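You operate a simulated robot arm through the tools that you are given. There is no shell and no other tool. Be economical: measure what you need, move in short steps, check, and stop when the job is done.

The job below is to be done with a simulated robot arm. You get a single attempt, and the scene is never put back.

Task
Wind the rest of the hose in and latch the drum.
Fine: packing block six lies by the loose hose and would snag it: move it to the crate top first; free the latch to wind, fingers away from the drum.

Only the result counts: the job must be done as asked and must still hold three seconds after the hand-in. Knocking over, shifting, dropping, spilling or breaking anything else fails it.

Robot
A 6-joint arm with a two-finger parallel gripper on a trunk, on a base that drives. Base frame: it is fixed to the floor where the robot stands at the start and does not move with it; the origin is under the middle of the robot, x ahead of it, y to its left, z up. Readings come in m, degrees, newtons and seconds.
With the tool pointing down near the work surface it reaches from about 0.26 to 0.68 m from the robot's upright axis, wherever it stands. Its first joint turns from -166.0 to 166.0 degrees. Places, roughly: crate top [0.6, 0, 0.6]; drum latch [0.1, 1.2, 0.7]; winder crank [0, 1.3, 0.7]. Payload 3.91 kg.
The tool frame sits at the grasp point between the pads (the TCP): z along the fingers, y along the line on which they close. The tips reach 0.03 m beyond it. The gripper opens to 0.11 m. The fingers are 0.02 m wide and 0.01 m thick; the gripper's body (0.048 by 0.112 m) begins 0.055 m behind the TCP.
Orientation is that of the tool frame in the base frame, as a unit quaternion [x, y, z, w]. With the fingers straight down and closing along the base's y, the tool's x points along the base's -x, its y along +y and its z along -z.

Tools
- The arm moves only by the tool send_rows. Its argument "targets" is a list of rows, each a list of 7 numbers: the shift along the tool's x, y, z in units of 50 mm (1.0 is 50 mm), then the turn, a rotation vector about the tool's x, y, z in units of 8 degrees (1.0 is 8 degrees), then the closure, from 0 (fully open) to 1 (shut). In form: [[dx, dy, dz, ax, ay, az, gripper], ...]. A call has 1 to 10 rows; each row shifts and turns the commanded pose from where the row before left it, along the tool's axes as they then stand. A call with a number of a shift or a turn outside -1 to 1 is refused whole. A row lasts 0.2 s, in which the tool goes at most 0.05 m and 8.6 degrees; a call with a longer step from one row to the next is refused whole, and so is a gripper value outside its range. Where a pose cannot be reached the arm comes as near as it can. A force on the tool above 90 N (or 10 N above the force at the start of the call, whichever is more), or a blocked arm, ends the call early, and 0.2 s more pass. Each finger travels about 0.108 m/s and halts on what it meets, pressing with about 29 N; the grip force reading is that of the motor and also rises with nothing between the fingers. The clock runs only during rows and for 0.2 s after the last one: add rows that do not move to give the fingers time. The reply holds the time, the measured pose of the TCP, the force on the tool along the base axes, the opening and the grip force, in the units named above and with some noise.
- Cameras (640 x 400 px; columns grow to the right, rows downward): "scene" is now at [-0.1149, 0.0592, 1.298]; the picture's right is [0.71, -0.70, 0.00], its down [-0.50, -0.51, -0.71] and it looks along [0.49, 0.50, -0.71] (base axes); focal length 280 px, centre (320, 200). "wrist" rides on the gripper at [0.077, 0.007, -0.115] in the tool frame; the picture's right is [-0.09, 1.00, 0.00], its down [-0.80, -0.07, -0.59] and it looks along [-0.59, -0.05, 0.80] (tool axes); focal length 270 px, centre (320, 200). There is no depth. A picture from a camera that has moved, and an enlarged one, comes with that camera's place and axes in the base frame and with its lens.
- camera(camera): a new picture of that camera. It takes no simulated time.
- slide_trunk(by): slides the trunk up (or, below 0, down) by that many m; the arm and the scene camera ride with it, the base frame stays. It gives what a move gives, with no picture.
- steer(legs): drives the robot by 1 to 6 legs, each [ahead, left, turn to the left] in m, m and degrees, along the robot's own axes; the way and the turn of a leg run together, so that a leg with both is an arc; at most 1.5 m and 180 degrees a leg. The arm and the cameras ride along, it lands a little off, and it stops where it bumps. It gives what a move gives.
- aim_head(pan, tilt): turns the head with the scene camera to pan (to the left, within 86 degrees either way) and tilt (down, from -29 to 69), counted from straight ahead of the robot. It gives what a move gives.
- close_up(camera, box): a new picture of the part [left, top, right, bottom] of that camera's present view, enlarged. It takes no simulated time.
- close_job(): hands the job in; it is judged then, once.

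Work in short steps. Places have to be worked out from the pictures, the camera data and where the tool is seen: move nearer, look again, correct. Check each grasp and each placing, and mend what went wrong. You have 120 turns and 98 pictures in all, those below and enlarged ones among them. Open the gripper and draw the arm clear of the work before you hand the job in, unless the task says otherwise; then end with one line.

The tools are called by a JSON object that holds its "api" and its "payload". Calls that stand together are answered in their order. send_rows: Moves the arm, as the interface text tells. Its arguments: {"type":"object","properties":{"targets":{"type":"array","items":{"type":"array","items":{"type":"number"}}}},"required":["targets"]} The other tools are called the same way: slide_trunk (by) slides the trunk up or down; steer (legs) drives the base; aim_head (pan, tilt) turns the head that bears the scene camera; camera (camera) takes a picture; close_up (camera, box) takes an enlarged picture of a part of a camera's view; close_job () hands the job in.

At the start:

```text
time_s: 0.0
tcp_pos: [0.2357, 0.3693, 0.9069]
tcp_rot: [0.0, 1.0, 0.001, 0.0]
force: [-0.3, 0.7, -0.1]
opening: 0.1099
grasp_force: 0.0
trunk travel left (down, up): [-0.25, 0.29]
robot x, y, heading: [-0.0019, 0.0007, -0.1]
head pan, tilt: [45.6, 45.1]
```

scene: 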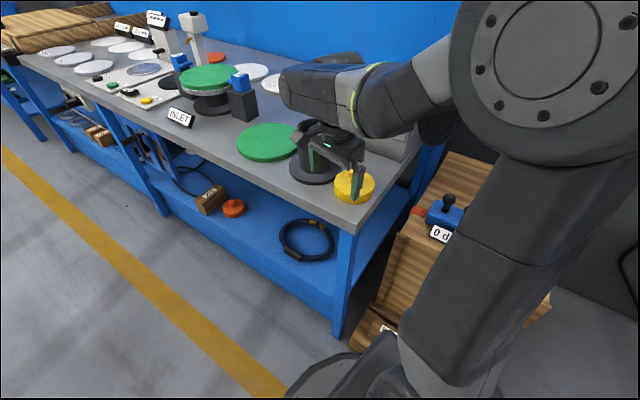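
wrist: 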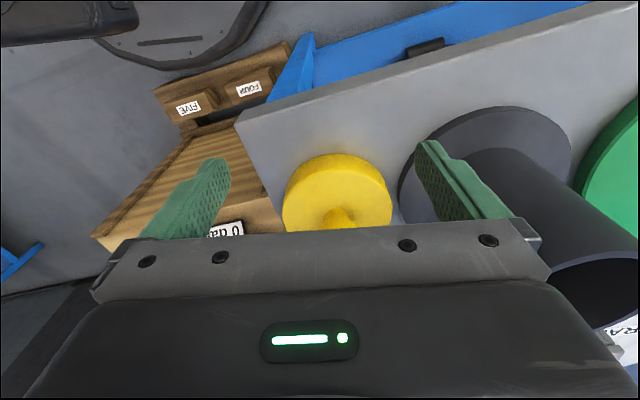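

The scene shows a bench along the left and a crate ahead; I need other views to find block six, the hose and the drum. I look around with the head.

{"api": "aim_head", "payload": {"pan": 80, "tilt": 35}}

{"api": "camera", "payload": {"camera": "scene"}}

{"api": "aim_head", "payload": {"pan": 0, "tilt": 50}}

{"api": "camera", "payload": {"camera": "scene"}}

```text
time_s: 1.0
tcp_pos: [0.2349, 0.369, 0.9065]
tcp_rot: [0.0, 1.0, 0.001, 0.001]
force: [-0.2, 0.7, 1.1]
opening: 0.1098
grasp_force: 0.0
trunk travel left (down, up): [-0.25, 0.29]
robot x, y, heading: [0.0035, -0.0008, 0.4]
head pan, tilt: [80.0, 35.0]
```

```text
95 pictures are left
camera scene: at [-0.1564, 0.0878, 1.313], right [0.98, -0.17, 0.0], down [-0.1, -0.56, -0.82], along [0.14, 0.81, -0.57], focal length 280 px, centre (320, 200)
```

scene: 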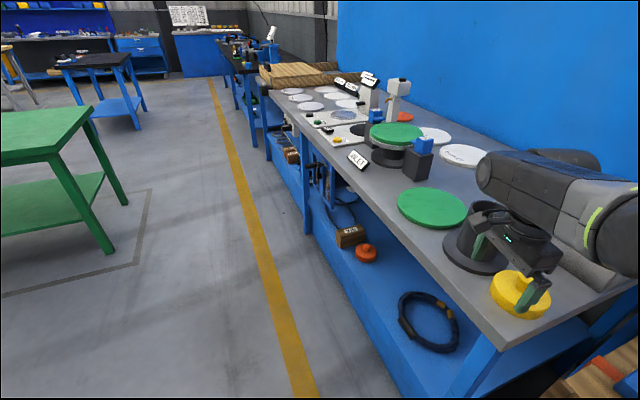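

```text
time_s: 2.5
tcp_pos: [0.2358, 0.3699, 0.9078]
tcp_rot: [0.0, 1.0, 0.0, -0.001]
force: [-0.1, 0.1, 0.6]
opening: 0.1102
grasp_force: 0.0
trunk travel left (down, up): [-0.25, 0.29]
robot x, y, heading: [0.001, 0.0048, -0.2]
head pan, tilt: [0.0, 50.0]
```

```text
94 pictures are left
camera scene: at [-0.0947, 0.0011, 1.2913], right [0.0, -1.0, 0.0], down [-0.77, 0.0, -0.64], along [0.64, 0.0, -0.77], focal length 280 px, centre (320, 200)
```

scene: 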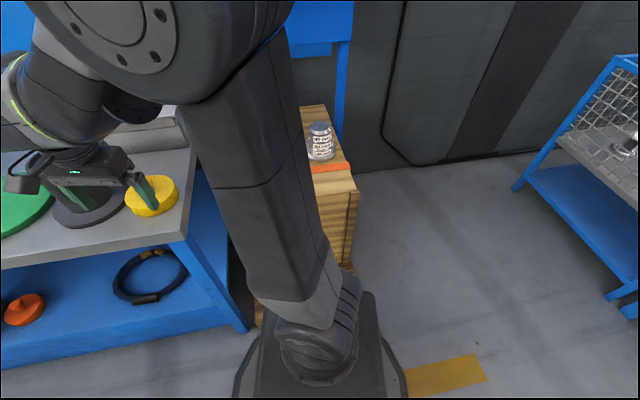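

I zoom in on the shelf and bench regions where the drum should be.

{"api": "aim_head", "payload": {"pan": 80, "tilt": 40}}

{"api": "close_up", "payload": {"camera": "scene", "box": [260, 40, 460, 165]}}

{"api": "close_up", "payload": {"camera": "scene", "box": [270, 120, 430, 220]}}

{"api": "close_up", "payload": {"camera": "wrist", "box": [80, 20, 320, 260]}}

```text
time_s: 4.1
tcp_pos: [0.2338, 0.3701, 0.9071]
tcp_rot: [0.0, 1.0, -0.001, 0.0]
force: [0.3, -0.1, -0.5]
opening: 0.1101
grasp_force: 0.0
trunk travel left (down, up): [-0.25, 0.29]
robot x, y, heading: [0.0004, 0.0028, 0.1]
head pan, tilt: [80.0, 40.0]
```

```text
3.20 times, centred on (360, 102) of scene
camera zoom: at [-0.1569, 0.0848, 1.3054], right [0.98, -0.17, 0.0], down [-0.11, -0.63, -0.77], along [0.13, 0.75, -0.64], focal length 897 px, centre (192, 512)
```

zoom: 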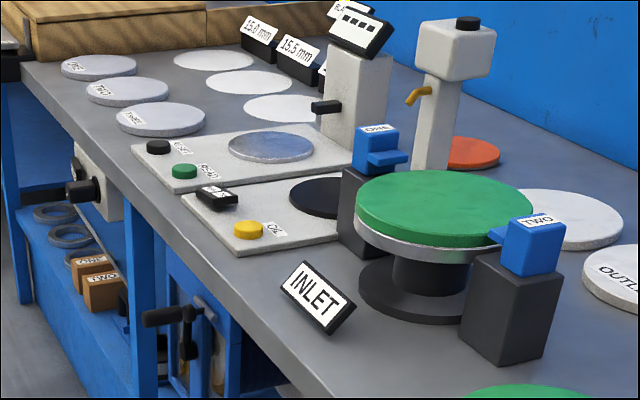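

```text
4.00 times, centred on (350, 170) of scene
camera zoom: at [-0.1569, 0.0848, 1.3054], right [0.98, -0.17, 0.0], down [-0.11, -0.63, -0.77], along [0.13, 0.75, -0.64], focal length 1121 px, centre (200, 320)
```

zoom: 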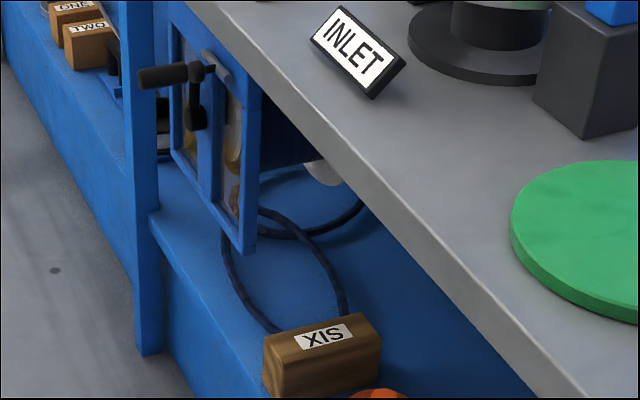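

```text
1.67 times, centred on (200, 140) of wrist
camera zoom: at [0.1578, 0.3765, 1.0231], right [0.09, 1.0, 0.0], down [0.8, -0.07, 0.59], along [0.59, -0.05, -0.8], focal length 450 px, centre (520, 300)
```

zoom: 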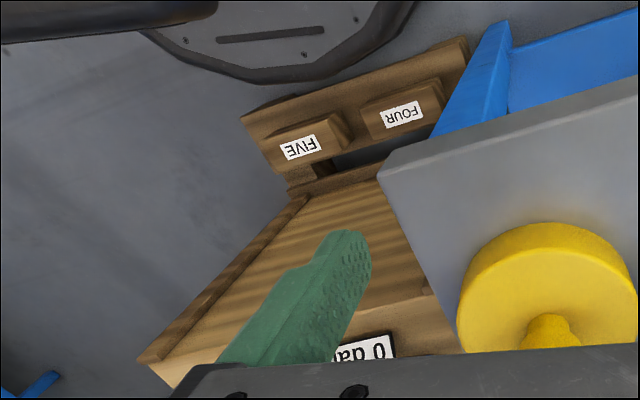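

The block SIX sits on the lower shelf at the front, beside the hose; the winder panel hangs under the bench edge around y≈1.2. The bench is yawed about 11.5°. I raise the trunk a bit, back away, and drive left to look at it frontally.

{"api": "slide_trunk", "payload": {"by": 0.1}}

{"api": "steer", "payload": {"legs": [[-0.6, 0, 0], [0, 0.9, 0], [0, 0, 11.5]]}}

{"api": "aim_head", "payload": {"pan": 10, "tilt": 50}}

{"api": "camera", "payload": {"camera": "scene"}}

{"api": "camera", "payload": {"camera": "wrist"}}

```text
time_s: 5.4
tcp_pos: [0.2342, 0.3685, 1.0073]
tcp_rot: [-0.001, 1.0, 0.0, -0.001]
force: [-0.1, 0.6, 0.8]
opening: 0.1101
grasp_force: 0.0
trunk travel left (down, up): [-0.35, 0.19]
robot x, y, heading: [0.0009, 0.0011, -0.1]
head pan, tilt: [80.0, 40.0]
```

```text
time_s: 13.8
tcp_pos: [-0.4429, 1.2905, 1.0071]
tcp_rot: [-0.094, 0.996, 0.0, 0.0]
force: [-0.8, 0.0, 0.4]
opening: 0.11
grasp_force: 0.1
trunk travel left (down, up): [-0.35, 0.19]
robot x, y, heading: [-0.6059, 0.8846, 10.7]
head pan, tilt: [80.0, 40.0]
```

```text
time_s: 15.2
tcp_pos: [-0.4431, 1.2905, 1.0068]
tcp_rot: [-0.094, 0.996, 0.0, 0.0]
force: [-0.8, 0.5, 0.3]
opening: 0.1097
grasp_force: 0.0
trunk travel left (down, up): [-0.35, 0.19]
robot x, y, heading: [-0.6044, 0.8886, 10.8]
head pan, tilt: [10.0, 50.0]
```

```text
90 pictures are left
camera scene: at [-0.701, 0.88, 1.3913], right [0.36, -0.93, 0.0], down [-0.72, -0.27, -0.64], along [0.6, 0.23, -0.77], focal length 280 px, centre (320, 200)
```

scene: 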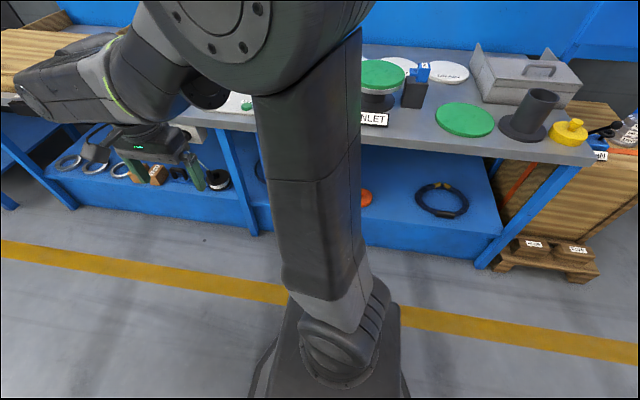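

```text
89 pictures are left
camera wrist: at [-0.5199, 1.2828, 1.1231], right [-0.1, 0.99, 0.0], down [0.8, 0.08, 0.59], along [0.59, 0.06, -0.8], focal length 270 px, centre (320, 200)
```

wrist: 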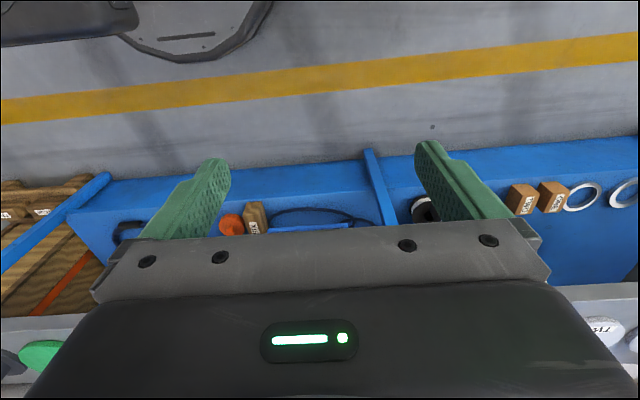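

The arm column hides the winder. I strafe left so it shows to the right of the column.

{"api": "steer", "payload": {"legs": [[0, 0.5, 0]]}}

{"api": "aim_head", "payload": {"pan": -35, "tilt": 45}}

{"api": "camera", "payload": {"camera": "scene"}}

```text
time_s: 18.2
tcp_pos: [-0.5397, 1.7842, 1.0075]
tcp_rot: [-0.097, 0.995, 0.0, 0.0]
force: [0.2, -0.4, 0.0]
opening: 0.11
grasp_force: 0.1
trunk travel left (down, up): [-0.35, 0.19]
robot x, y, heading: [-0.7003, 1.3728, 11.1]
head pan, tilt: [10.0, 50.0]
```

```text
time_s: 19.3
tcp_pos: [-0.5399, 1.7843, 1.0074]
tcp_rot: [-0.097, 0.995, 0.001, 0.0]
force: [0.2, -0.3, 0.4]
opening: 0.1101
grasp_force: 0.1
trunk travel left (down, up): [-0.35, 0.19]
robot x, y, heading: [-0.7, 1.3733, 11.3]
head pan, tilt: [-35.0, 45.0]
```

```text
88 pictures are left
camera scene: at [-0.7936, 1.3101, 1.3982], right [-0.4, -0.91, 0.0], down [-0.65, 0.29, -0.71], along [0.65, -0.29, -0.71], focal length 280 px, centre (320, 200)
```

scene: 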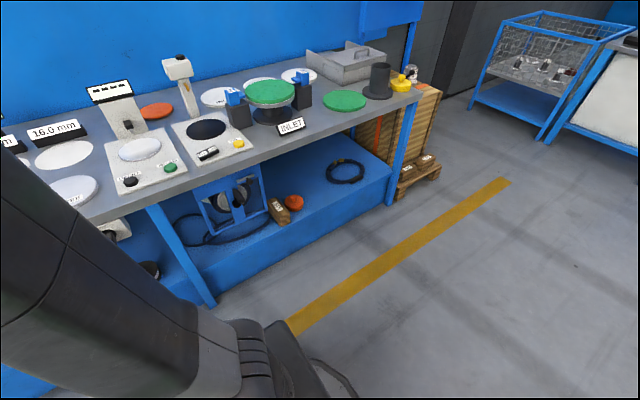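

{"api": "close_up", "payload": {"camera": "scene", "box": [160, 155, 320, 255]}}

{"api": "close_up", "payload": {"camera": "scene", "box": [340, 50, 460, 125]}}

```text
4.00 times, centred on (240, 205) of scene
camera zoom: at [-0.7936, 1.3101, 1.3982], right [-0.4, -0.91, 0.0], down [-0.65, 0.29, -0.71], along [0.65, -0.29, -0.71], focal length 1121 px, centre (640, 180)
```

zoom: 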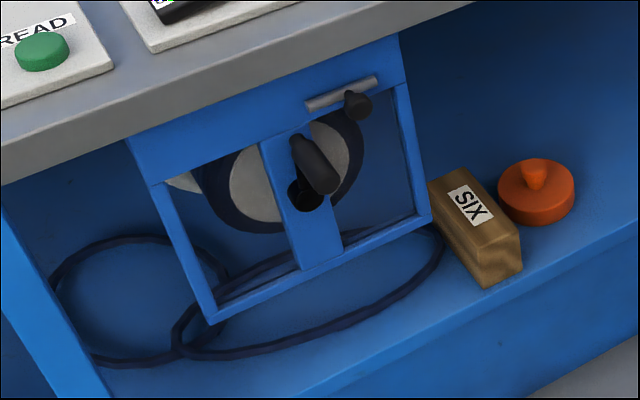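

```text
5.33 times, centred on (400, 88) of scene
camera zoom: at [-0.7936, 1.3101, 1.3982], right [-0.4, -0.91, 0.0], down [-0.65, 0.29, -0.71], along [0.65, -0.29, -0.71], focal length 1495 px, centre (-107, 800)
```

zoom: 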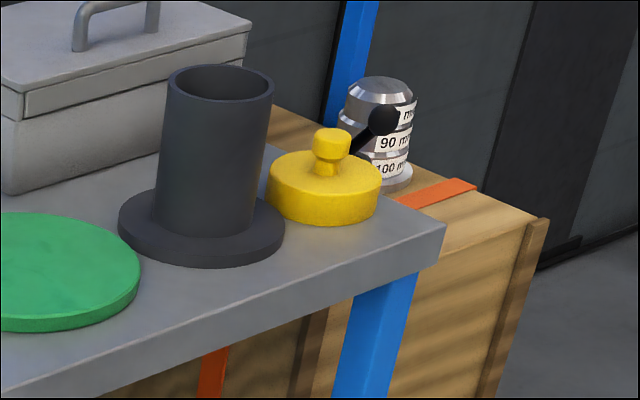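

Block SIX triangulates to about (0.18, 1.11, top 0.38), long side along x, about 6 cm wide. I drive to (-0.5, 1.0) heading 0, lower the trunk and pitch the tool forward 30°.

{"api": "steer", "payload": {"legs": [[0, 0, -11.3], [0, -0.37, 0], [0.18, 0, 0]]}}

{"api": "slide_trunk", "payload": {"by": -0.3}}

{"api": "send_rows", "payload": {"targets": [[0, 0, 0, 0, -0.94, 0, 0], [0, 0, 0, 0, -0.94, 0, 0], [0, 0, 0, 0, -0.94, 0, 0], [0, 0, 0, 0, -0.94, 0, 0]]}}

{"api": "camera", "payload": {"camera": "wrist"}}

{"api": "aim_head", "payload": {"pan": 0, "tilt": 45}}

{"api": "camera", "payload": {"camera": "scene"}}

```text
time_s: 23.5
tcp_pos: [-0.2843, 1.3795, 1.0064]
tcp_rot: [0.002, 1.0, 0.0, 0.0]
force: [-0.9, -0.5, 0.8]
opening: 0.11
grasp_force: 0.0
trunk travel left (down, up): [-0.35, 0.19]
robot x, y, heading: [-0.5275, 1.0153, -0.3]
head pan, tilt: [-35.0, 45.0]
```

```text
time_s: 26.5
tcp_pos: [-0.2849, 1.3812, 0.7081]
tcp_rot: [0.001, 1.0, 0.0, 0.0]
force: [-0.3, 0.6, -0.1]
opening: 0.1098
grasp_force: 0.1
trunk travel left (down, up): [-0.05, 0.49]
robot x, y, heading: [-0.5199, 1.011, -0.3]
head pan, tilt: [-35.0, 45.0]
```

```text
time_s: 27.5
tcp_pos: [-0.2844, 1.3801, 0.7072]
tcp_rot: [0.002, 0.965, 0.0, 0.261]
force: [1.2, 0.0, 0.1]
opening: 0.1103
grasp_force: 0.1
trunk travel left (down, up): [-0.05, 0.49]
robot x, y, heading: [-0.5211, 1.0121, -0.1]
head pan, tilt: [-35.0, 45.0]
```

```text
85 pictures are left
camera wrist: at [-0.4086, 1.3876, 0.769], right [0.08, 1.0, 0.05], down [0.39, -0.07, 0.92], along [0.92, -0.05, -0.4], focal length 270 px, centre (320, 200)
```

wrist: 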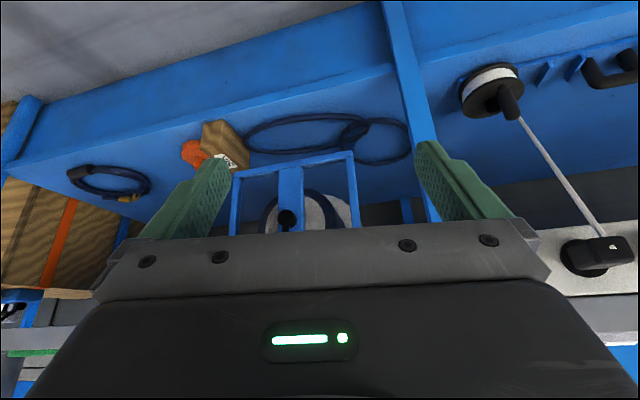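

```text
time_s: 28.5
tcp_pos: [-0.2838, 1.3802, 0.7066]
tcp_rot: [0.002, 0.966, 0.0, 0.259]
force: [0.4, -0.3, 0.3]
opening: 0.1102
grasp_force: 0.2
trunk travel left (down, up): [-0.05, 0.49]
robot x, y, heading: [-0.5197, 1.0114, -0.2]
head pan, tilt: [0.0, 45.0]
```

```text
84 pictures are left
camera scene: at [-0.6111, 1.0127, 1.0982], right [0.0, -1.0, 0.0], down [-0.71, 0.0, -0.71], along [0.71, 0.0, -0.71], focal length 280 px, centre (320, 200)
```

scene: 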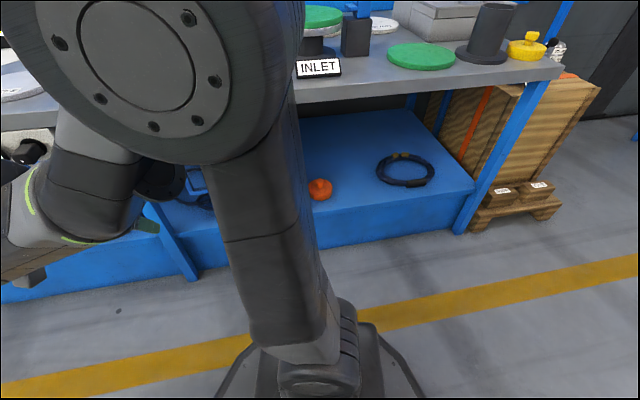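

The wrist ray confirms the label at about (0.18, 1.115, 0.38). I zoom in on the block and the winder.

{"api": "close_up", "payload": {"camera": "wrist", "box": [170, 90, 380, 240]}}

```text
2.67 times, centred on (275, 165) of wrist
camera zoom: at [-0.4084, 1.3875, 0.7691], right [0.08, 1.0, 0.04], down [0.4, -0.07, 0.92], along [0.92, -0.06, -0.4], focal length 721 px, centre (440, 293)
```

zoom: 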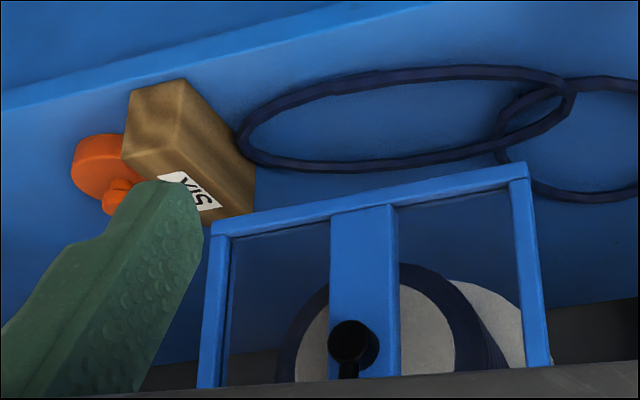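

Block: shelf z≈0.303, top ≈0.38, centre ≈(0.18,1.108), axis yawed ≈11° like the bench. I turn the robot to heading 11.5°, move slightly closer, pitch the tool to 40° and bring it to the middle in front of the shelf.

{"api": "steer", "payload": {"legs": [[0, 0, 11.6], [0.1, 0, 0]]}}

{"api": "send_rows", "payload": {"targets": [[0, 0, 0, 0, -0.625, 0, 0], [0, 0, 0, 0, -0.625, 0, 0]]}}

{"api": "send_rows", "payload": {"targets": [[0.055, -0.82, 0.346, 0, 0, 0, 0], [0.055, -0.82, 0.346, 0, 0, 0, 0], [0.055, -0.82, 0.346, 0, 0, 0, 0], [0.055, -0.82, 0.346, 0, 0, 0, 0], [0.055, -0.82, 0.346, 0, 0, 0, 0], [0.055, -0.82, 0.346, 0, 0, 0, 0], [0.055, -0.82, 0.346, 0, 0, 0, 0], [0.055, -0.82, 0.346, 0, 0, 0, 0], [0.055, -0.82, 0.346, 0, 0, 0, 0], [0.055, -0.82, 0.346, 0, 0, 0, 0]]}}

{"api": "camera", "payload": {"camera": "wrist"}}

```text
time_s: 30.4
tcp_pos: [-0.266, 1.441, 0.7077]
tcp_rot: [-0.097, 0.961, 0.026, 0.259]
force: [0.2, 0.4, 0.1]
opening: 0.1099
grasp_force: 0.2
trunk travel left (down, up): [-0.05, 0.49]
robot x, y, heading: [-0.421, 1.0316, 11.4]
head pan, tilt: [0.0, 45.0]
```

```text
time_s: 31.0
tcp_pos: [-0.2651, 1.4414, 0.7072]
tcp_rot: [-0.095, 0.934, 0.035, 0.342]
force: [-0.1, -1.1, -0.2]
opening: 0.1099
grasp_force: 0.0
trunk travel left (down, up): [-0.05, 0.49]
robot x, y, heading: [-0.4214, 1.033, 11.4]
head pan, tilt: [0.0, 45.0]
```

```text
time_s: 32.8
tcp_pos: [-0.0995, 1.2107, 0.6446]
tcp_rot: [-0.079, 0.914, 0.071, 0.392]
force: [0.6, 0.8, -0.5]
opening: 0.1101
grasp_force: 0.0
out of reach, approached as far as the arm can: row 8, 9
trunk travel left (down, up): [-0.05, 0.49]
robot x, y, heading: [-0.4212, 1.0293, 11.5]
head pan, tilt: [0.0, 45.0]
stopped in row 9: the arm was blocked; the commanded pose is now the measured one
```

```text
82 pictures are left
camera wrist: at [-0.2351, 1.1874, 0.6685], right [-0.14, 0.98, 0.13], down [0.14, -0.11, 0.98], along [0.98, 0.16, -0.12], focal length 270 px, centre (320, 200)
```

wrist: 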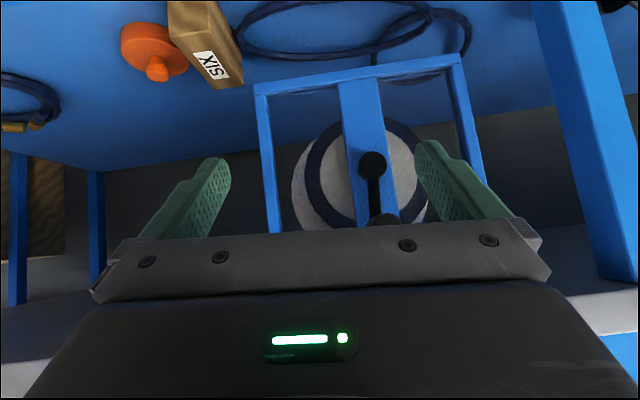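

Arm ran into its near limit. I strafe the base right 0.157 m, then restore orientation, moving slightly forward and down.

{"api": "steer", "payload": {"legs": [[0, -0.157, 0]]}}

{"api": "send_rows", "payload": {"targets": [[0, 0, 0.6, 0, 0, 0, 0], [0, 0, 0.2, 0.36, 0.855, -0.325, 0]]}}

{"api": "camera", "payload": {"camera": "wrist"}}

```text
time_s: 34.2
tcp_pos: [-0.0701, 1.0577, 0.6432]
tcp_rot: [-0.081, 0.914, 0.071, 0.391]
force: [-0.4, -0.4, 0.8]
opening: 0.1098
grasp_force: 0.1
trunk travel left (down, up): [-0.05, 0.49]
robot x, y, heading: [-0.3897, 0.8807, 11.6]
head pan, tilt: [0.0, 45.0]
```

```text
time_s: 34.8
tcp_pos: [-0.0404, 1.0653, 0.6164]
tcp_rot: [-0.097, 0.935, 0.034, 0.34]
force: [-0.2, -0.5, 0.1]
opening: 0.1101
grasp_force: 0.0
trunk travel left (down, up): [-0.05, 0.49]
robot x, y, heading: [-0.3892, 0.8794, 11.4]
head pan, tilt: [0.0, 45.0]
```

```text
81 pictures are left
camera wrist: at [-0.1724, 1.0449, 0.6562], right [-0.14, 0.99, 0.06], down [0.24, -0.02, 0.97], along [0.96, 0.15, -0.24], focal length 270 px, centre (320, 200)
```

wrist: 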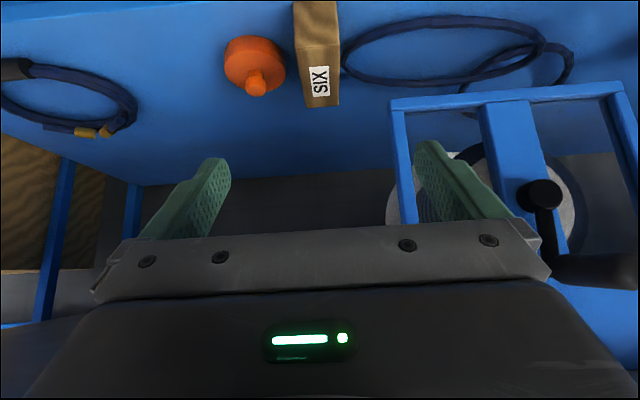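

Label again at (0.179,1.110). The target grasp point lies straight along the tool's z, about 0.338 m ahead; I go 0.24 m and check.

{"api": "send_rows", "payload": {"targets": [[0, 0, 0.8, 0, 0, 0, 0], [0, 0, 0.8, 0, 0, 0, 0], [0, 0, 0.8, 0, 0, 0, 0], [0, 0, 0.8, 0, 0, 0, 0], [0, 0, 0.8, 0, 0, 0, 0], [0, 0, 0.8, 0, 0, 0, 0]]}}

{"api": "camera", "payload": {"camera": "wrist"}}

{"api": "camera", "payload": {"camera": "scene"}}

```text
time_s: 36.2
tcp_pos: [0.1096, 1.1053, 0.4359]
tcp_rot: [-0.096, 0.935, 0.029, 0.339]
force: [-0.5, 0.3, -0.4]
opening: 0.1104
grasp_force: 0.0
out of reach, approached as far as the arm can: row 5, 6
trunk travel left (down, up): [-0.05, 0.49]
robot x, y, heading: [-0.3876, 0.8803, 11.7]
head pan, tilt: [0.0, 45.0]
```

```text
80 pictures are left
camera wrist: at [-0.0219, 1.0851, 0.4765], right [-0.13, 0.99, 0.05], down [0.24, -0.01, 0.97], along [0.96, 0.14, -0.24], focal length 270 px, centre (320, 200)
```

wrist: 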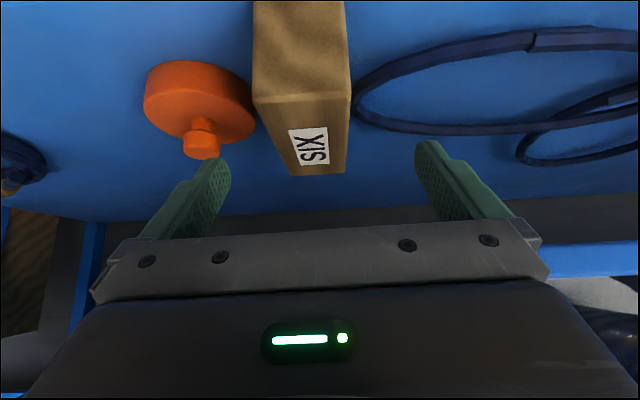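

```text
79 pictures are left
camera scene: at [-0.4802, 0.8618, 1.0982], right [0.2, -0.98, 0.0], down [-0.69, -0.14, -0.71], along [0.69, 0.14, -0.71], focal length 280 px, centre (320, 200)
```

scene: 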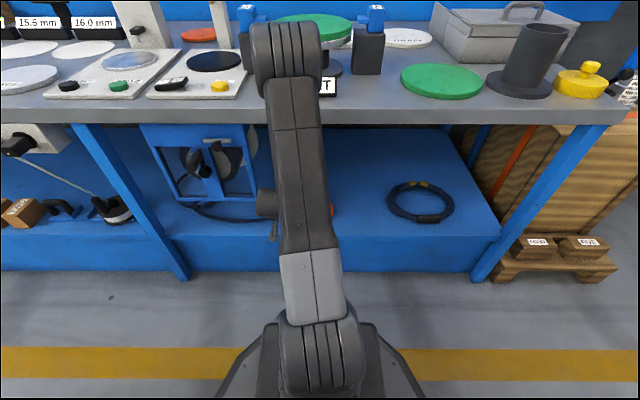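

The arm reached but reported a reach limit, likely folded too tightly. I back the base 0.18 m and re-extend by arm.

{"api": "steer", "payload": {"legs": [[-0.18, 0, 0]]}}

{"api": "send_rows", "payload": {"targets": [[-0.69, 0, 0.579, 0, 0, 0, 0], [-0.69, 0, 0.579, 0, 0, 0, 0], [-0.69, 0, 0.579, 0, 0, 0, 0]]}}

```text
time_s: 37.7
tcp_pos: [-0.0645, 1.0676, 0.4371]
tcp_rot: [-0.095, 0.935, 0.029, 0.34]
force: [-0.3, 0.2, -0.2]
opening: 0.1099
grasp_force: 0.1
trunk travel left (down, up): [-0.05, 0.49]
robot x, y, heading: [-0.5679, 0.8427, 11.4]
head pan, tilt: [0.0, 45.0]
```

```text
time_s: 38.5
tcp_pos: [0.0691, 1.0929, 0.4364]
tcp_rot: [-0.095, 0.936, 0.029, 0.338]
force: [-0.3, -0.9, -0.4]
opening: 0.1102
grasp_force: 0.0
trunk travel left (down, up): [-0.05, 0.49]
robot x, y, heading: [-0.5674, 0.8406, 11.8]
head pan, tilt: [0.0, 45.0]
```

Reachable now. I align and slide in along the tool axis to the grasp point.

{"api": "send_rows", "payload": {"targets": [[-0.578, -0.1, 0.3, 0, 0, 0, 0], [0, 0, 0.75, 0, 0, 0, 0], [0, 0, 0.75, 0, 0, 0, 0], [0, 0, 0.75, 0, 0, 0, 0]]}}

{"api": "camera", "payload": {"camera": "wrist"}}

```text
time_s: 39.5
tcp_pos: [0.1701, 1.1091, 0.3558]
tcp_rot: [-0.095, 0.936, 0.028, 0.339]
force: [-0.2, 0.3, 1.2]
opening: 0.1102
grasp_force: 0.0
trunk travel left (down, up): [-0.05, 0.49]
robot x, y, heading: [-0.5676, 0.846, 11.6]
head pan, tilt: [0.0, 45.0]
```

```text
78 pictures are left
camera wrist: at [0.0384, 1.0901, 0.397], right [-0.13, 0.99, 0.05], down [0.24, -0.01, 0.97], along [0.96, 0.14, -0.24], focal length 270 px, centre (320, 200)
```

wrist: 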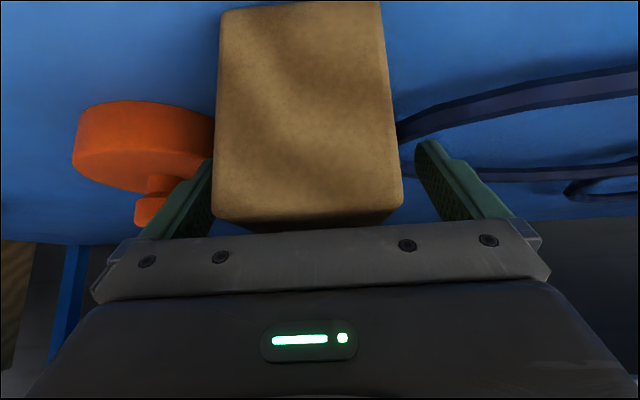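

The fingers straddle the block; I close.

{"api": "send_rows", "payload": {"targets": [[0, 0, 0, 0, 0, 0, 0.5], [0, 0, 0, 0, 0, 0, 1], [0, 0, 0, 0, 0, 0, 1], [0, 0, 0, 0, 0, 0, 1]]}}

{"api": "send_rows", "payload": {"targets": [[-0.257, 0, -0.306, 0, 0, 0, 1], [-0.257, 0, -0.306, 0, 0, 0, 1], [0, 0, 0, 0, 0, 0, 1]]}}

{"api": "camera", "payload": {"camera": "wrist"}}

```text
time_s: 40.5
tcp_pos: [0.17, 1.1088, 0.3568]
tcp_rot: [-0.095, 0.935, 0.029, 0.34]
force: [1.4, -0.8, 0.7]
opening: 0.0598
grasp_force: 29.3
trunk travel left (down, up): [-0.05, 0.49]
robot x, y, heading: [-0.5668, 0.8388, 11.5]
head pan, tilt: [0.0, 45.0]
```

```text
time_s: 41.3
tcp_pos: [0.1707, 1.1093, 0.3966]
tcp_rot: [-0.095, 0.936, 0.028, 0.339]
force: [0.2, 0.3, -3.1]
opening: 0.0599
grasp_force: 28.8
trunk travel left (down, up): [-0.05, 0.49]
robot x, y, heading: [-0.5648, 0.8401, 11.6]
head pan, tilt: [0.0, 45.0]
```

```text
77 pictures are left
camera wrist: at [0.0378, 1.0896, 0.4368], right [-0.13, 0.99, 0.05], down [0.24, -0.01, 0.97], along [0.96, 0.14, -0.24], focal length 270 px, centre (320, 200)
```

wrist: 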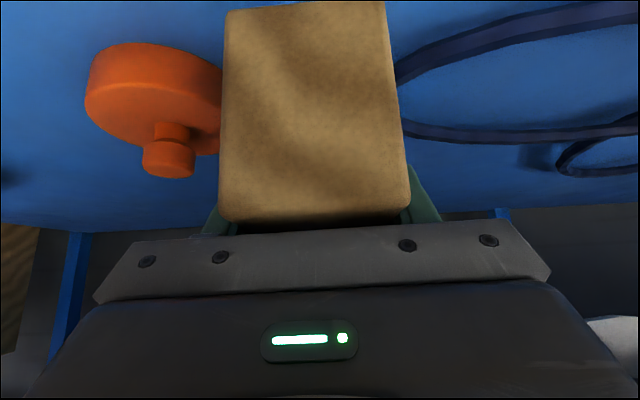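

Block held and lifted (opening 0.06, ~3 N). I back out of the shelf and raise the trunk, then check.

{"api": "steer", "payload": {"legs": [[-0.35, 0, 0]]}}

{"api": "slide_trunk", "payload": {"by": 0.4}}

{"api": "aim_head", "payload": {"pan": -45, "tilt": 35}}

{"api": "camera", "payload": {"camera": "scene"}}

```text
time_s: 43.6
tcp_pos: [-0.173, 1.0409, 0.3973]
tcp_rot: [-0.096, 0.936, 0.028, 0.338]
force: [-0.5, 0.8, -4.0]
opening: 0.0599
grasp_force: 28.9
trunk travel left (down, up): [-0.05, 0.49]
robot x, y, heading: [-0.9046, 0.7723, 11.8]
head pan, tilt: [0.0, 45.0]
```

```text
time_s: 47.4
tcp_pos: [-0.1727, 1.0401, 0.7968]
tcp_rot: [-0.096, 0.935, 0.029, 0.339]
force: [-0.3, -1.1, -3.5]
opening: 0.0601
grasp_force: 29.0
trunk travel left (down, up): [-0.45, 0.09]
robot x, y, heading: [-0.9087, 0.777, 11.7]
head pan, tilt: [0.0, 45.0]
```

```text
time_s: 48.5
tcp_pos: [-0.1725, 1.0399, 0.7952]
tcp_rot: [-0.096, 0.936, 0.029, 0.338]
force: [-0.2, 0.7, -3.1]
opening: 0.06
grasp_force: 29.2
trunk travel left (down, up): [-0.45, 0.09]
robot x, y, heading: [-0.9106, 0.7711, 11.4]
head pan, tilt: [-45.0, 35.0]
```

```text
76 pictures are left
camera scene: at [-1.0031, 0.6919, 1.513], right [-0.55, -0.83, 0.0], down [-0.48, 0.32, -0.82], along [0.68, -0.45, -0.57], focal length 280 px, centre (320, 200)
```

scene: 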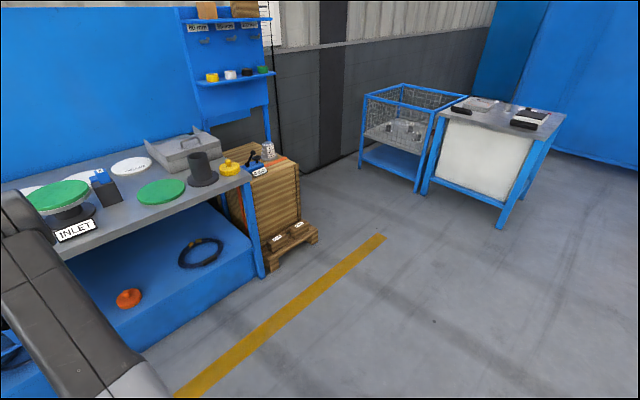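

{"api": "close_up", "payload": {"camera": "scene", "box": [200, 120, 340, 280]}}

```text
2.50 times, centred on (270, 200) of scene
camera zoom: at [-1.0031, 0.6919, 1.513], right [-0.55, -0.83, 0.0], down [-0.48, 0.32, -0.82], along [0.68, -0.45, -0.57], focal length 701 px, centre (445, 200)
```

zoom: 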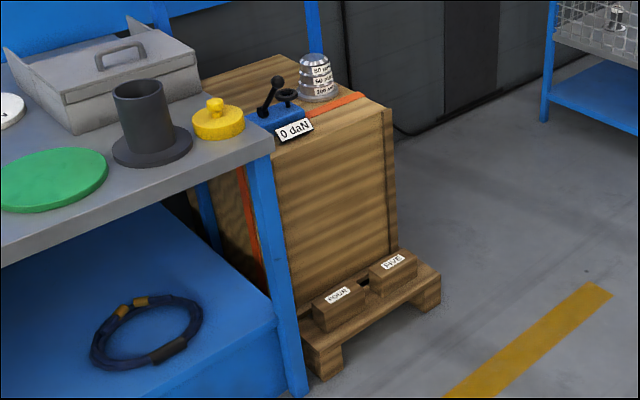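

The crate's top has a free strip in front of the orange strap, around (0.57, -0.03). I plan to approach from the -y side with heading 90°; first check the floor to the right.

{"api": "aim_head", "payload": {"pan": -80, "tilt": 45}}

{"api": "camera", "payload": {"camera": "scene"}}

```text
time_s: 49.5
tcp_pos: [-0.1726, 1.0398, 0.7975]
tcp_rot: [-0.096, 0.936, 0.029, 0.338]
force: [0.9, 0.6, -3.8]
opening: 0.06
grasp_force: 28.7
trunk travel left (down, up): [-0.45, 0.09]
robot x, y, heading: [-0.9094, 0.7729, 11.5]
head pan, tilt: [-80.0, 45.0]
```

```text
74 pictures are left
camera scene: at [-1.0467, 0.6647, 1.4983], right [-0.93, -0.37, 0.0], down [-0.26, 0.66, -0.71], along [0.26, -0.66, -0.71], focal length 280 px, centre (320, 200)
```

scene: 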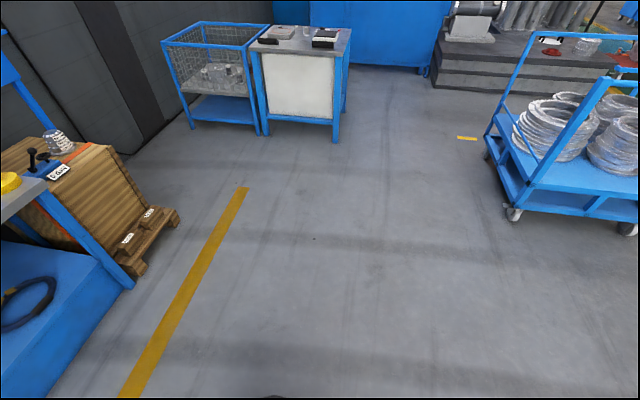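

Floor is clear. I strafe right, turn to heading 90°, and approach the crate along the strip at safe height, stopping short to look.

{"api": "steer", "payload": {"legs": [[0, -0.8, 0], [0, -0.82, 0], [0, 0, 78.5], [0, -1.0, 0]]}}

{"api": "aim_head", "payload": {"pan": -20, "tilt": 50}}

{"api": "camera", "payload": {"camera": "scene"}}

{"api": "camera", "payload": {"camera": "wrist"}}

```text
time_s: 65.9
tcp_pos: [0.3056, -0.0041, 0.7958]
tcp_rot: [0.676, -0.654, -0.24, -0.24]
force: [-0.4, -0.9, -3.6]
opening: 0.0601
grasp_force: 28.9
trunk travel left (down, up): [-0.45, 0.09]
robot x, y, heading: [0.4442, -0.7747, 91.7]
head pan, tilt: [-80.0, 45.0]
```

```text
time_s: 67.2
tcp_pos: [0.3044, -0.0051, 0.7947]
tcp_rot: [0.676, -0.654, -0.24, -0.24]
force: [1.0, -0.3, -4.1]
opening: 0.0599
grasp_force: 29.3
trunk travel left (down, up): [-0.45, 0.09]
robot x, y, heading: [0.443, -0.7761, 91.8]
head pan, tilt: [-20.0, 50.0]
```

```text
73 pictures are left
camera scene: at [0.4705, -0.8701, 1.4913], right [0.95, -0.31, 0.0], down [-0.24, -0.73, -0.64], along [0.2, 0.61, -0.77], focal length 280 px, centre (320, 200)
```

scene: 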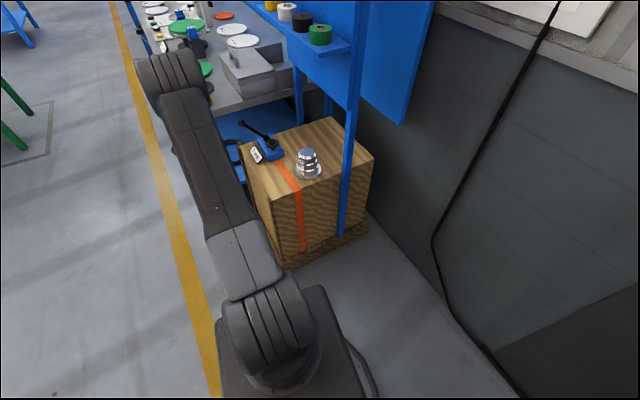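

```text
72 pictures are left
camera wrist: at [0.3008, -0.1373, 0.8367], right [-1.0, 0.04, 0.05], down [0.05, 0.24, 0.97], along [0.03, 0.97, -0.24], focal length 270 px, centre (320, 200)
```

wrist: 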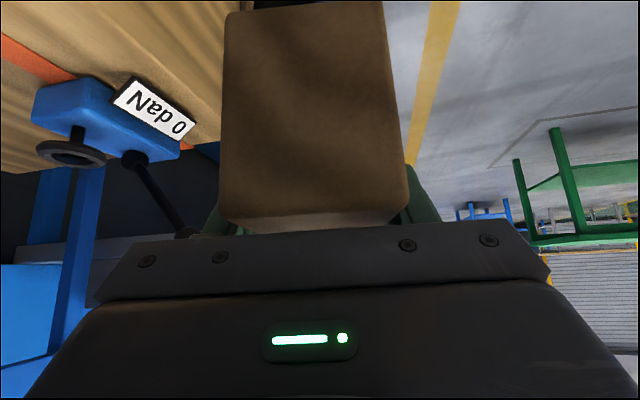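

A good view of the crate; I zoom in to map the free space.

{"api": "close_up", "payload": {"camera": "scene", "box": [220, 100, 400, 215]}}

```text
3.48 times, centred on (310, 158) of scene
camera zoom: at [0.4705, -0.8701, 1.4913], right [0.95, -0.31, 0.0], down [-0.24, -0.73, -0.64], along [0.2, 0.61, -0.77], focal length 975 px, centre (355, 348)
```

zoom: 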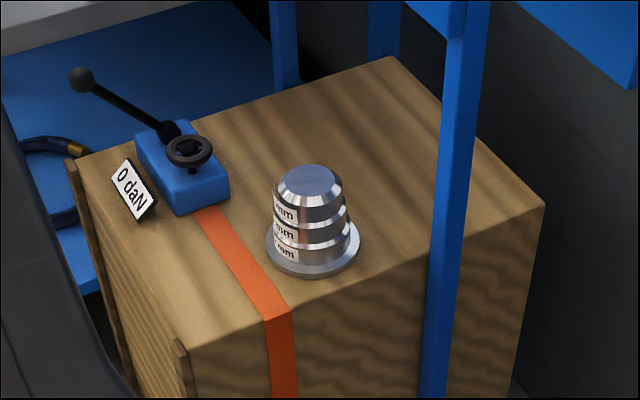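

Crate top (yawed ~11.5°) has a free strip ~0.095×0.23 between front edge and strap; I aim for block centre (0.542, 0.003), axis along the edge. I turn to heading 101.5°, back slightly and strafe right.

{"api": "steer", "payload": {"legs": [[0, 0, 9.7], [-0.043, 0, 0], [0, -0.36, 0]]}}

{"api": "aim_head", "payload": {"pan": 15, "tilt": 50}}

{"api": "camera", "payload": {"camera": "scene"}}

{"api": "camera", "payload": {"camera": "wrist"}}

```text
time_s: 70.7
tcp_pos: [0.5368, -0.01, 0.7963]
tcp_rot: [0.73, -0.593, -0.26, -0.219]
force: [-0.3, -0.4, -3.7]
opening: 0.0598
grasp_force: 28.8
trunk travel left (down, up): [-0.45, 0.09]
robot x, y, heading: [0.8037, -0.7441, 102.0]
head pan, tilt: [-20.0, 50.0]
```

```text
time_s: 71.8
tcp_pos: [0.5365, -0.009, 0.7969]
tcp_rot: [0.73, -0.592, -0.261, -0.219]
force: [-0.3, -1.1, -3.8]
opening: 0.0599
grasp_force: 29.3
trunk travel left (down, up): [-0.45, 0.09]
robot x, y, heading: [0.806, -0.7452, 101.9]
head pan, tilt: [15.0, 50.0]
```

```text
70 pictures are left
camera scene: at [0.8048, -0.8399, 1.4913], right [0.89, 0.45, 0.0], down [0.34, -0.68, -0.64], along [-0.29, 0.57, -0.77], focal length 280 px, centre (320, 200)
```

scene: 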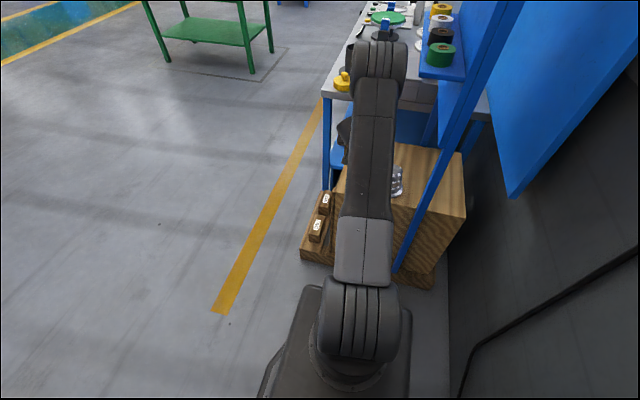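

```text
69 pictures are left
camera wrist: at [0.5561, -0.1405, 0.8367], right [-0.99, -0.14, 0.05], down [0.01, 0.24, 0.97], along [-0.14, 0.96, -0.24], focal length 270 px, centre (320, 200)
```

wrist: 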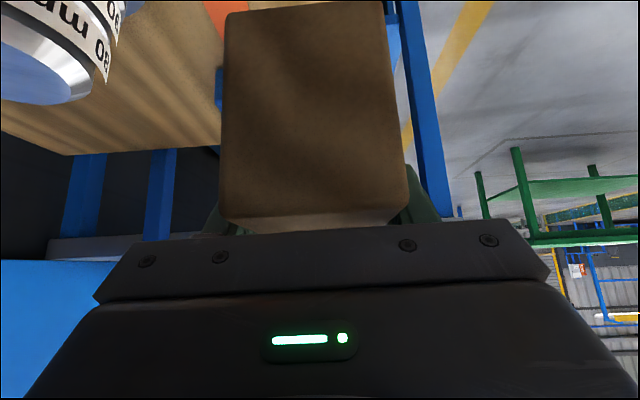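

Nearly in place; shift 7 mm right and descend to ~2.5 cm above the top.

{"api": "send_rows", "payload": {"targets": [[0.37, -0.15, 0.44, 0, 0, 0, 1], [0.37, 0, 0.44, 0, 0, 0, 1], [0.37, 0, 0.44, 0, 0, 0, 1], [0.37, 0, 0.44, 0, 0, 0, 1]]}}

{"api": "camera", "payload": {"camera": "wrist"}}

{"api": "aim_head", "payload": {"pan": 40, "tilt": 45}}

{"api": "camera", "payload": {"camera": "scene"}}

```text
time_s: 72.8
tcp_pos: [0.544, -0.0068, 0.6803]
tcp_rot: [0.731, -0.592, -0.26, -0.218]
force: [-0.2, 1.0, -3.8]
opening: 0.06
grasp_force: 29.1
trunk travel left (down, up): [-0.45, 0.09]
robot x, y, heading: [0.8055, -0.7456, 101.7]
head pan, tilt: [15.0, 50.0]
```

```text
68 pictures are left
camera wrist: at [0.5633, -0.1381, 0.7211], right [-0.99, -0.14, 0.05], down [0.01, 0.24, 0.97], along [-0.14, 0.96, -0.24], focal length 270 px, centre (320, 200)
```

wrist: 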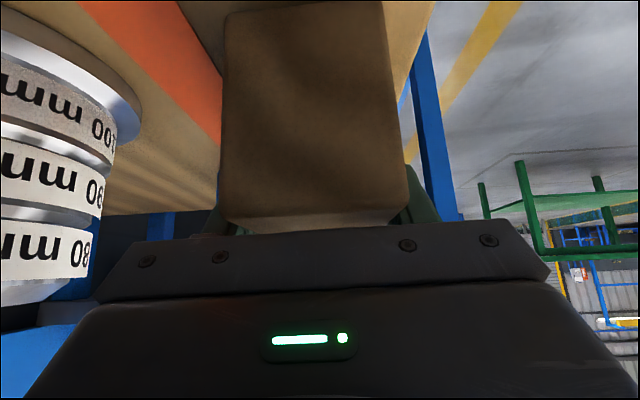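

```text
time_s: 73.6
tcp_pos: [0.5463, -0.0069, 0.6812]
tcp_rot: [0.731, -0.593, -0.26, -0.218]
force: [0.5, 0.6, -3.4]
opening: 0.06
grasp_force: 29.2
trunk travel left (down, up): [-0.45, 0.09]
robot x, y, heading: [0.8016, -0.7444, 101.8]
head pan, tilt: [40.0, 45.0]
```

```text
67 pictures are left
camera scene: at [0.7756, -0.8583, 1.4982], right [0.62, 0.79, 0.0], down [0.56, -0.44, -0.71], along [-0.56, 0.44, -0.71], focal length 280 px, centre (320, 200)
```

scene: 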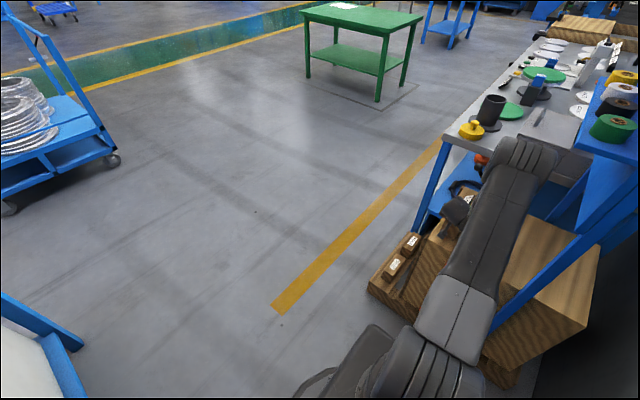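

Wrist view puts the block centred between strap and front edge. I descend in small steps until contact.

{"api": "send_rows", "payload": {"targets": [[0.077, 0, 0.092, 0, 0, 0, 1], [0.077, 0, 0.092, 0, 0, 0, 1], [0.077, 0, 0.092, 0, 0, 0, 1], [0, 0, 0, 0, 0, 0, 1]]}}

```text
time_s: 74.6
tcp_pos: [0.5447, -0.0059, 0.6749]
tcp_rot: [0.728, -0.591, -0.267, -0.223]
force: [-8.4, 2.3, 59.4]
opening: 0.0597
grasp_force: 29.2
trunk travel left (down, up): [-0.45, 0.09]
robot x, y, heading: [0.8093, -0.7433, 101.8]
head pan, tilt: [40.0, 45.0]
```

Contact at z≈0.677 (top ≈0.62). I ease the press by raising the command ~1 cm before release.

{"api": "send_rows", "payload": {"targets": [[-0.077, 0, -0.092, 0, 0, 0, 1], [-0.065, 0, -0.078, 0, 0, 0, 1], [0, 0, 0, 0, 0, 0, 1]]}}

{"api": "camera", "payload": {"camera": "wrist"}}

```text
time_s: 75.4
tcp_pos: [0.5467, -0.0093, 0.6744]
tcp_rot: [0.73, -0.593, -0.259, -0.219]
force: [-2.1, 5.1, 12.9]
opening: 0.06
grasp_force: 29.0
trunk travel left (down, up): [-0.45, 0.09]
robot x, y, heading: [0.8074, -0.7456, 101.6]
head pan, tilt: [40.0, 45.0]
```

```text
66 pictures are left
camera wrist: at [0.566, -0.1405, 0.7145], right [-0.99, -0.14, 0.04], down [0.01, 0.24, 0.97], along [-0.14, 0.96, -0.24], focal length 270 px, centre (320, 200)
```

wrist: 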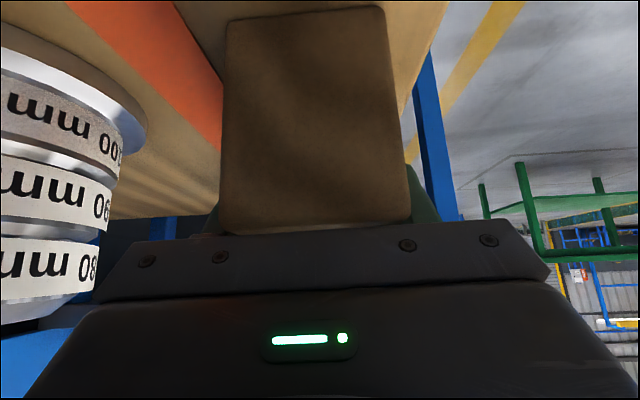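

The block rests on the crate. I open partly, then withdraw along the tool axis.

{"api": "send_rows", "payload": {"targets": [[0, 0, 0, 0, 0, 0, 0.4], [0, 0, 0, 0, 0, 0, 0.25], [0, 0, 0, 0, 0, 0, 0.25]]}}

{"api": "send_rows", "payload": {"targets": [[0, 0, -0.4, 0, 0, 0, 0.25], [0, 0, -0.8, 0, 0, 0, 0.25], [0, 0, -0.9, 0, 0, 0, 0.25], [0, 0, -0.9, 0, 0, 0, 0.25]]}}

{"api": "camera", "payload": {"camera": "wrist"}}

```text
time_s: 76.2
tcp_pos: [0.5471, -0.0084, 0.6745]
tcp_rot: [0.731, -0.592, -0.259, -0.218]
force: [2.6, -0.1, 4.4]
opening: 0.0827
grasp_force: 0.2
trunk travel left (down, up): [-0.45, 0.09]
robot x, y, heading: [0.805, -0.7442, 101.9]
head pan, tilt: [40.0, 45.0]
```

```text
time_s: 77.2
tcp_pos: [0.5654, -0.1042, 0.7915]
tcp_rot: [0.73, -0.593, -0.26, -0.22]
force: [-0.3, -0.7, -0.1]
opening: 0.0825
grasp_force: 0.0
trunk travel left (down, up): [-0.45, 0.09]
robot x, y, heading: [0.8063, -0.7456, 101.7]
head pan, tilt: [40.0, 45.0]
```

```text
65 pictures are left
camera wrist: at [0.5839, -0.2358, 0.8307], right [-0.99, -0.14, 0.05], down [0.01, 0.24, 0.97], along [-0.14, 0.96, -0.24], focal length 270 px, centre (320, 200)
```

wrist: 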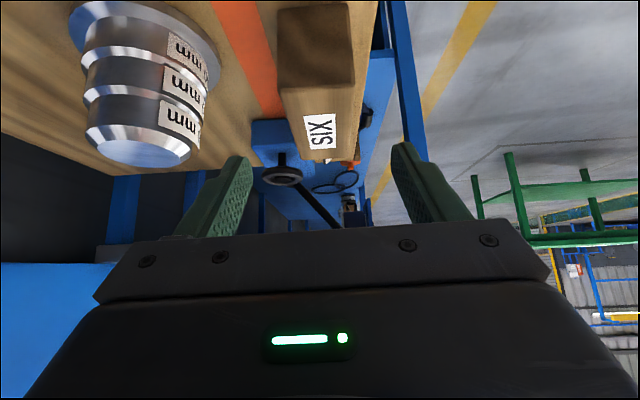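

Block SIX sits flat and clear of the strap. Now I drive back around to the winder front.

{"api": "steer", "payload": {"legs": [[0, 1.2, 0], [0, 0, -90], [0.05, 0, 0]]}}

```text
time_s: 87.8
tcp_pos: [0.2954, -0.7467, 0.7891]
tcp_rot: [-0.093, 0.936, 0.028, 0.338]
force: [0.1, 0.4, -1.0]
opening: 0.0824
grasp_force: 0.0
trunk travel left (down, up): [-0.45, 0.09]
robot x, y, heading: [-0.3473, -0.9861, 11.6]
head pan, tilt: [40.0, 45.0]
```

Back slightly then strafe left 2 m to the winder.

{"api": "steer", "payload": {"legs": [[-0.126, 0, 0], [0, 1.0, 0], [0, 1.0, 0]]}}

{"api": "aim_head", "payload": {"pan": 10, "tilt": 35}}

{"api": "camera", "payload": {"camera": "scene"}}

{"api": "camera", "payload": {"camera": "wrist"}}

```text
time_s: 98.6
tcp_pos: [-0.2424, 1.1934, 0.7896]
tcp_rot: [-0.1, 0.935, 0.03, 0.338]
force: [-0.5, 0.3, -0.4]
opening: 0.0821
grasp_force: 0.0
trunk travel left (down, up): [-0.45, 0.09]
robot x, y, heading: [-0.8787, 0.9479, 12.4]
head pan, tilt: [40.0, 45.0]
```

```text
time_s: 99.6
tcp_pos: [-0.242, 1.194, 0.7904]
tcp_rot: [-0.103, 0.935, 0.032, 0.339]
force: [0.1, 0.2, 0.7]
opening: 0.0827
grasp_force: 0.0
trunk travel left (down, up): [-0.45, 0.09]
robot x, y, heading: [-0.8802, 0.9456, 12.1]
head pan, tilt: [10.0, 35.0]
```

```text
64 pictures are left
camera scene: at [-0.9659, 0.9433, 1.513], right [0.38, -0.92, 0.0], down [-0.53, -0.22, -0.82], along [0.76, 0.31, -0.57], focal length 280 px, centre (320, 200)
```

scene: 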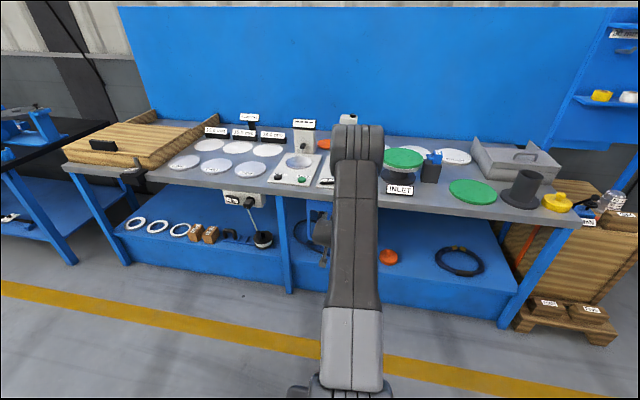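

```text
63 pictures are left
camera wrist: at [-0.373, 1.1719, 0.8302], right [-0.14, 0.99, 0.05], down [0.24, -0.01, 0.97], along [0.96, 0.15, -0.24], focal length 270 px, centre (320, 200)
```

wrist: 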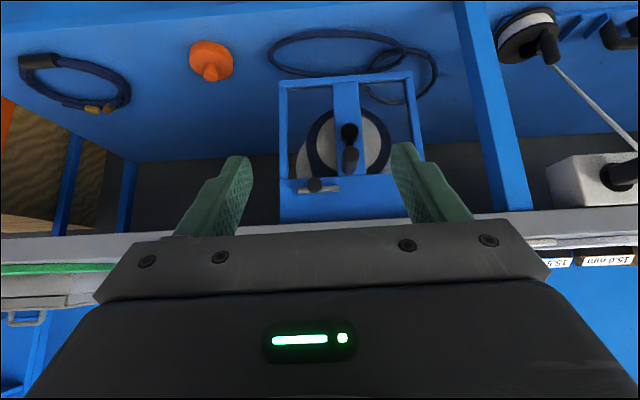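

Good framing of the winder; I zoom in.

{"api": "close_up", "payload": {"camera": "wrist", "box": [250, 60, 450, 225]}}

```text
2.42 times, centred on (350, 142) of wrist
camera zoom: at [-0.373, 1.1719, 0.8302], right [-0.14, 0.99, 0.05], down [0.24, -0.01, 0.97], along [0.96, 0.15, -0.24], focal length 655 px, centre (247, 339)
```

zoom: 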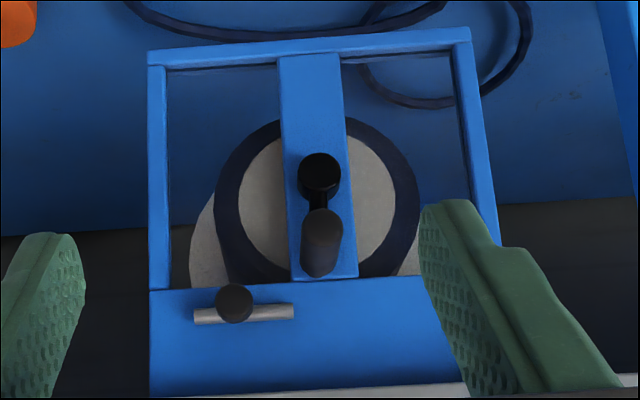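

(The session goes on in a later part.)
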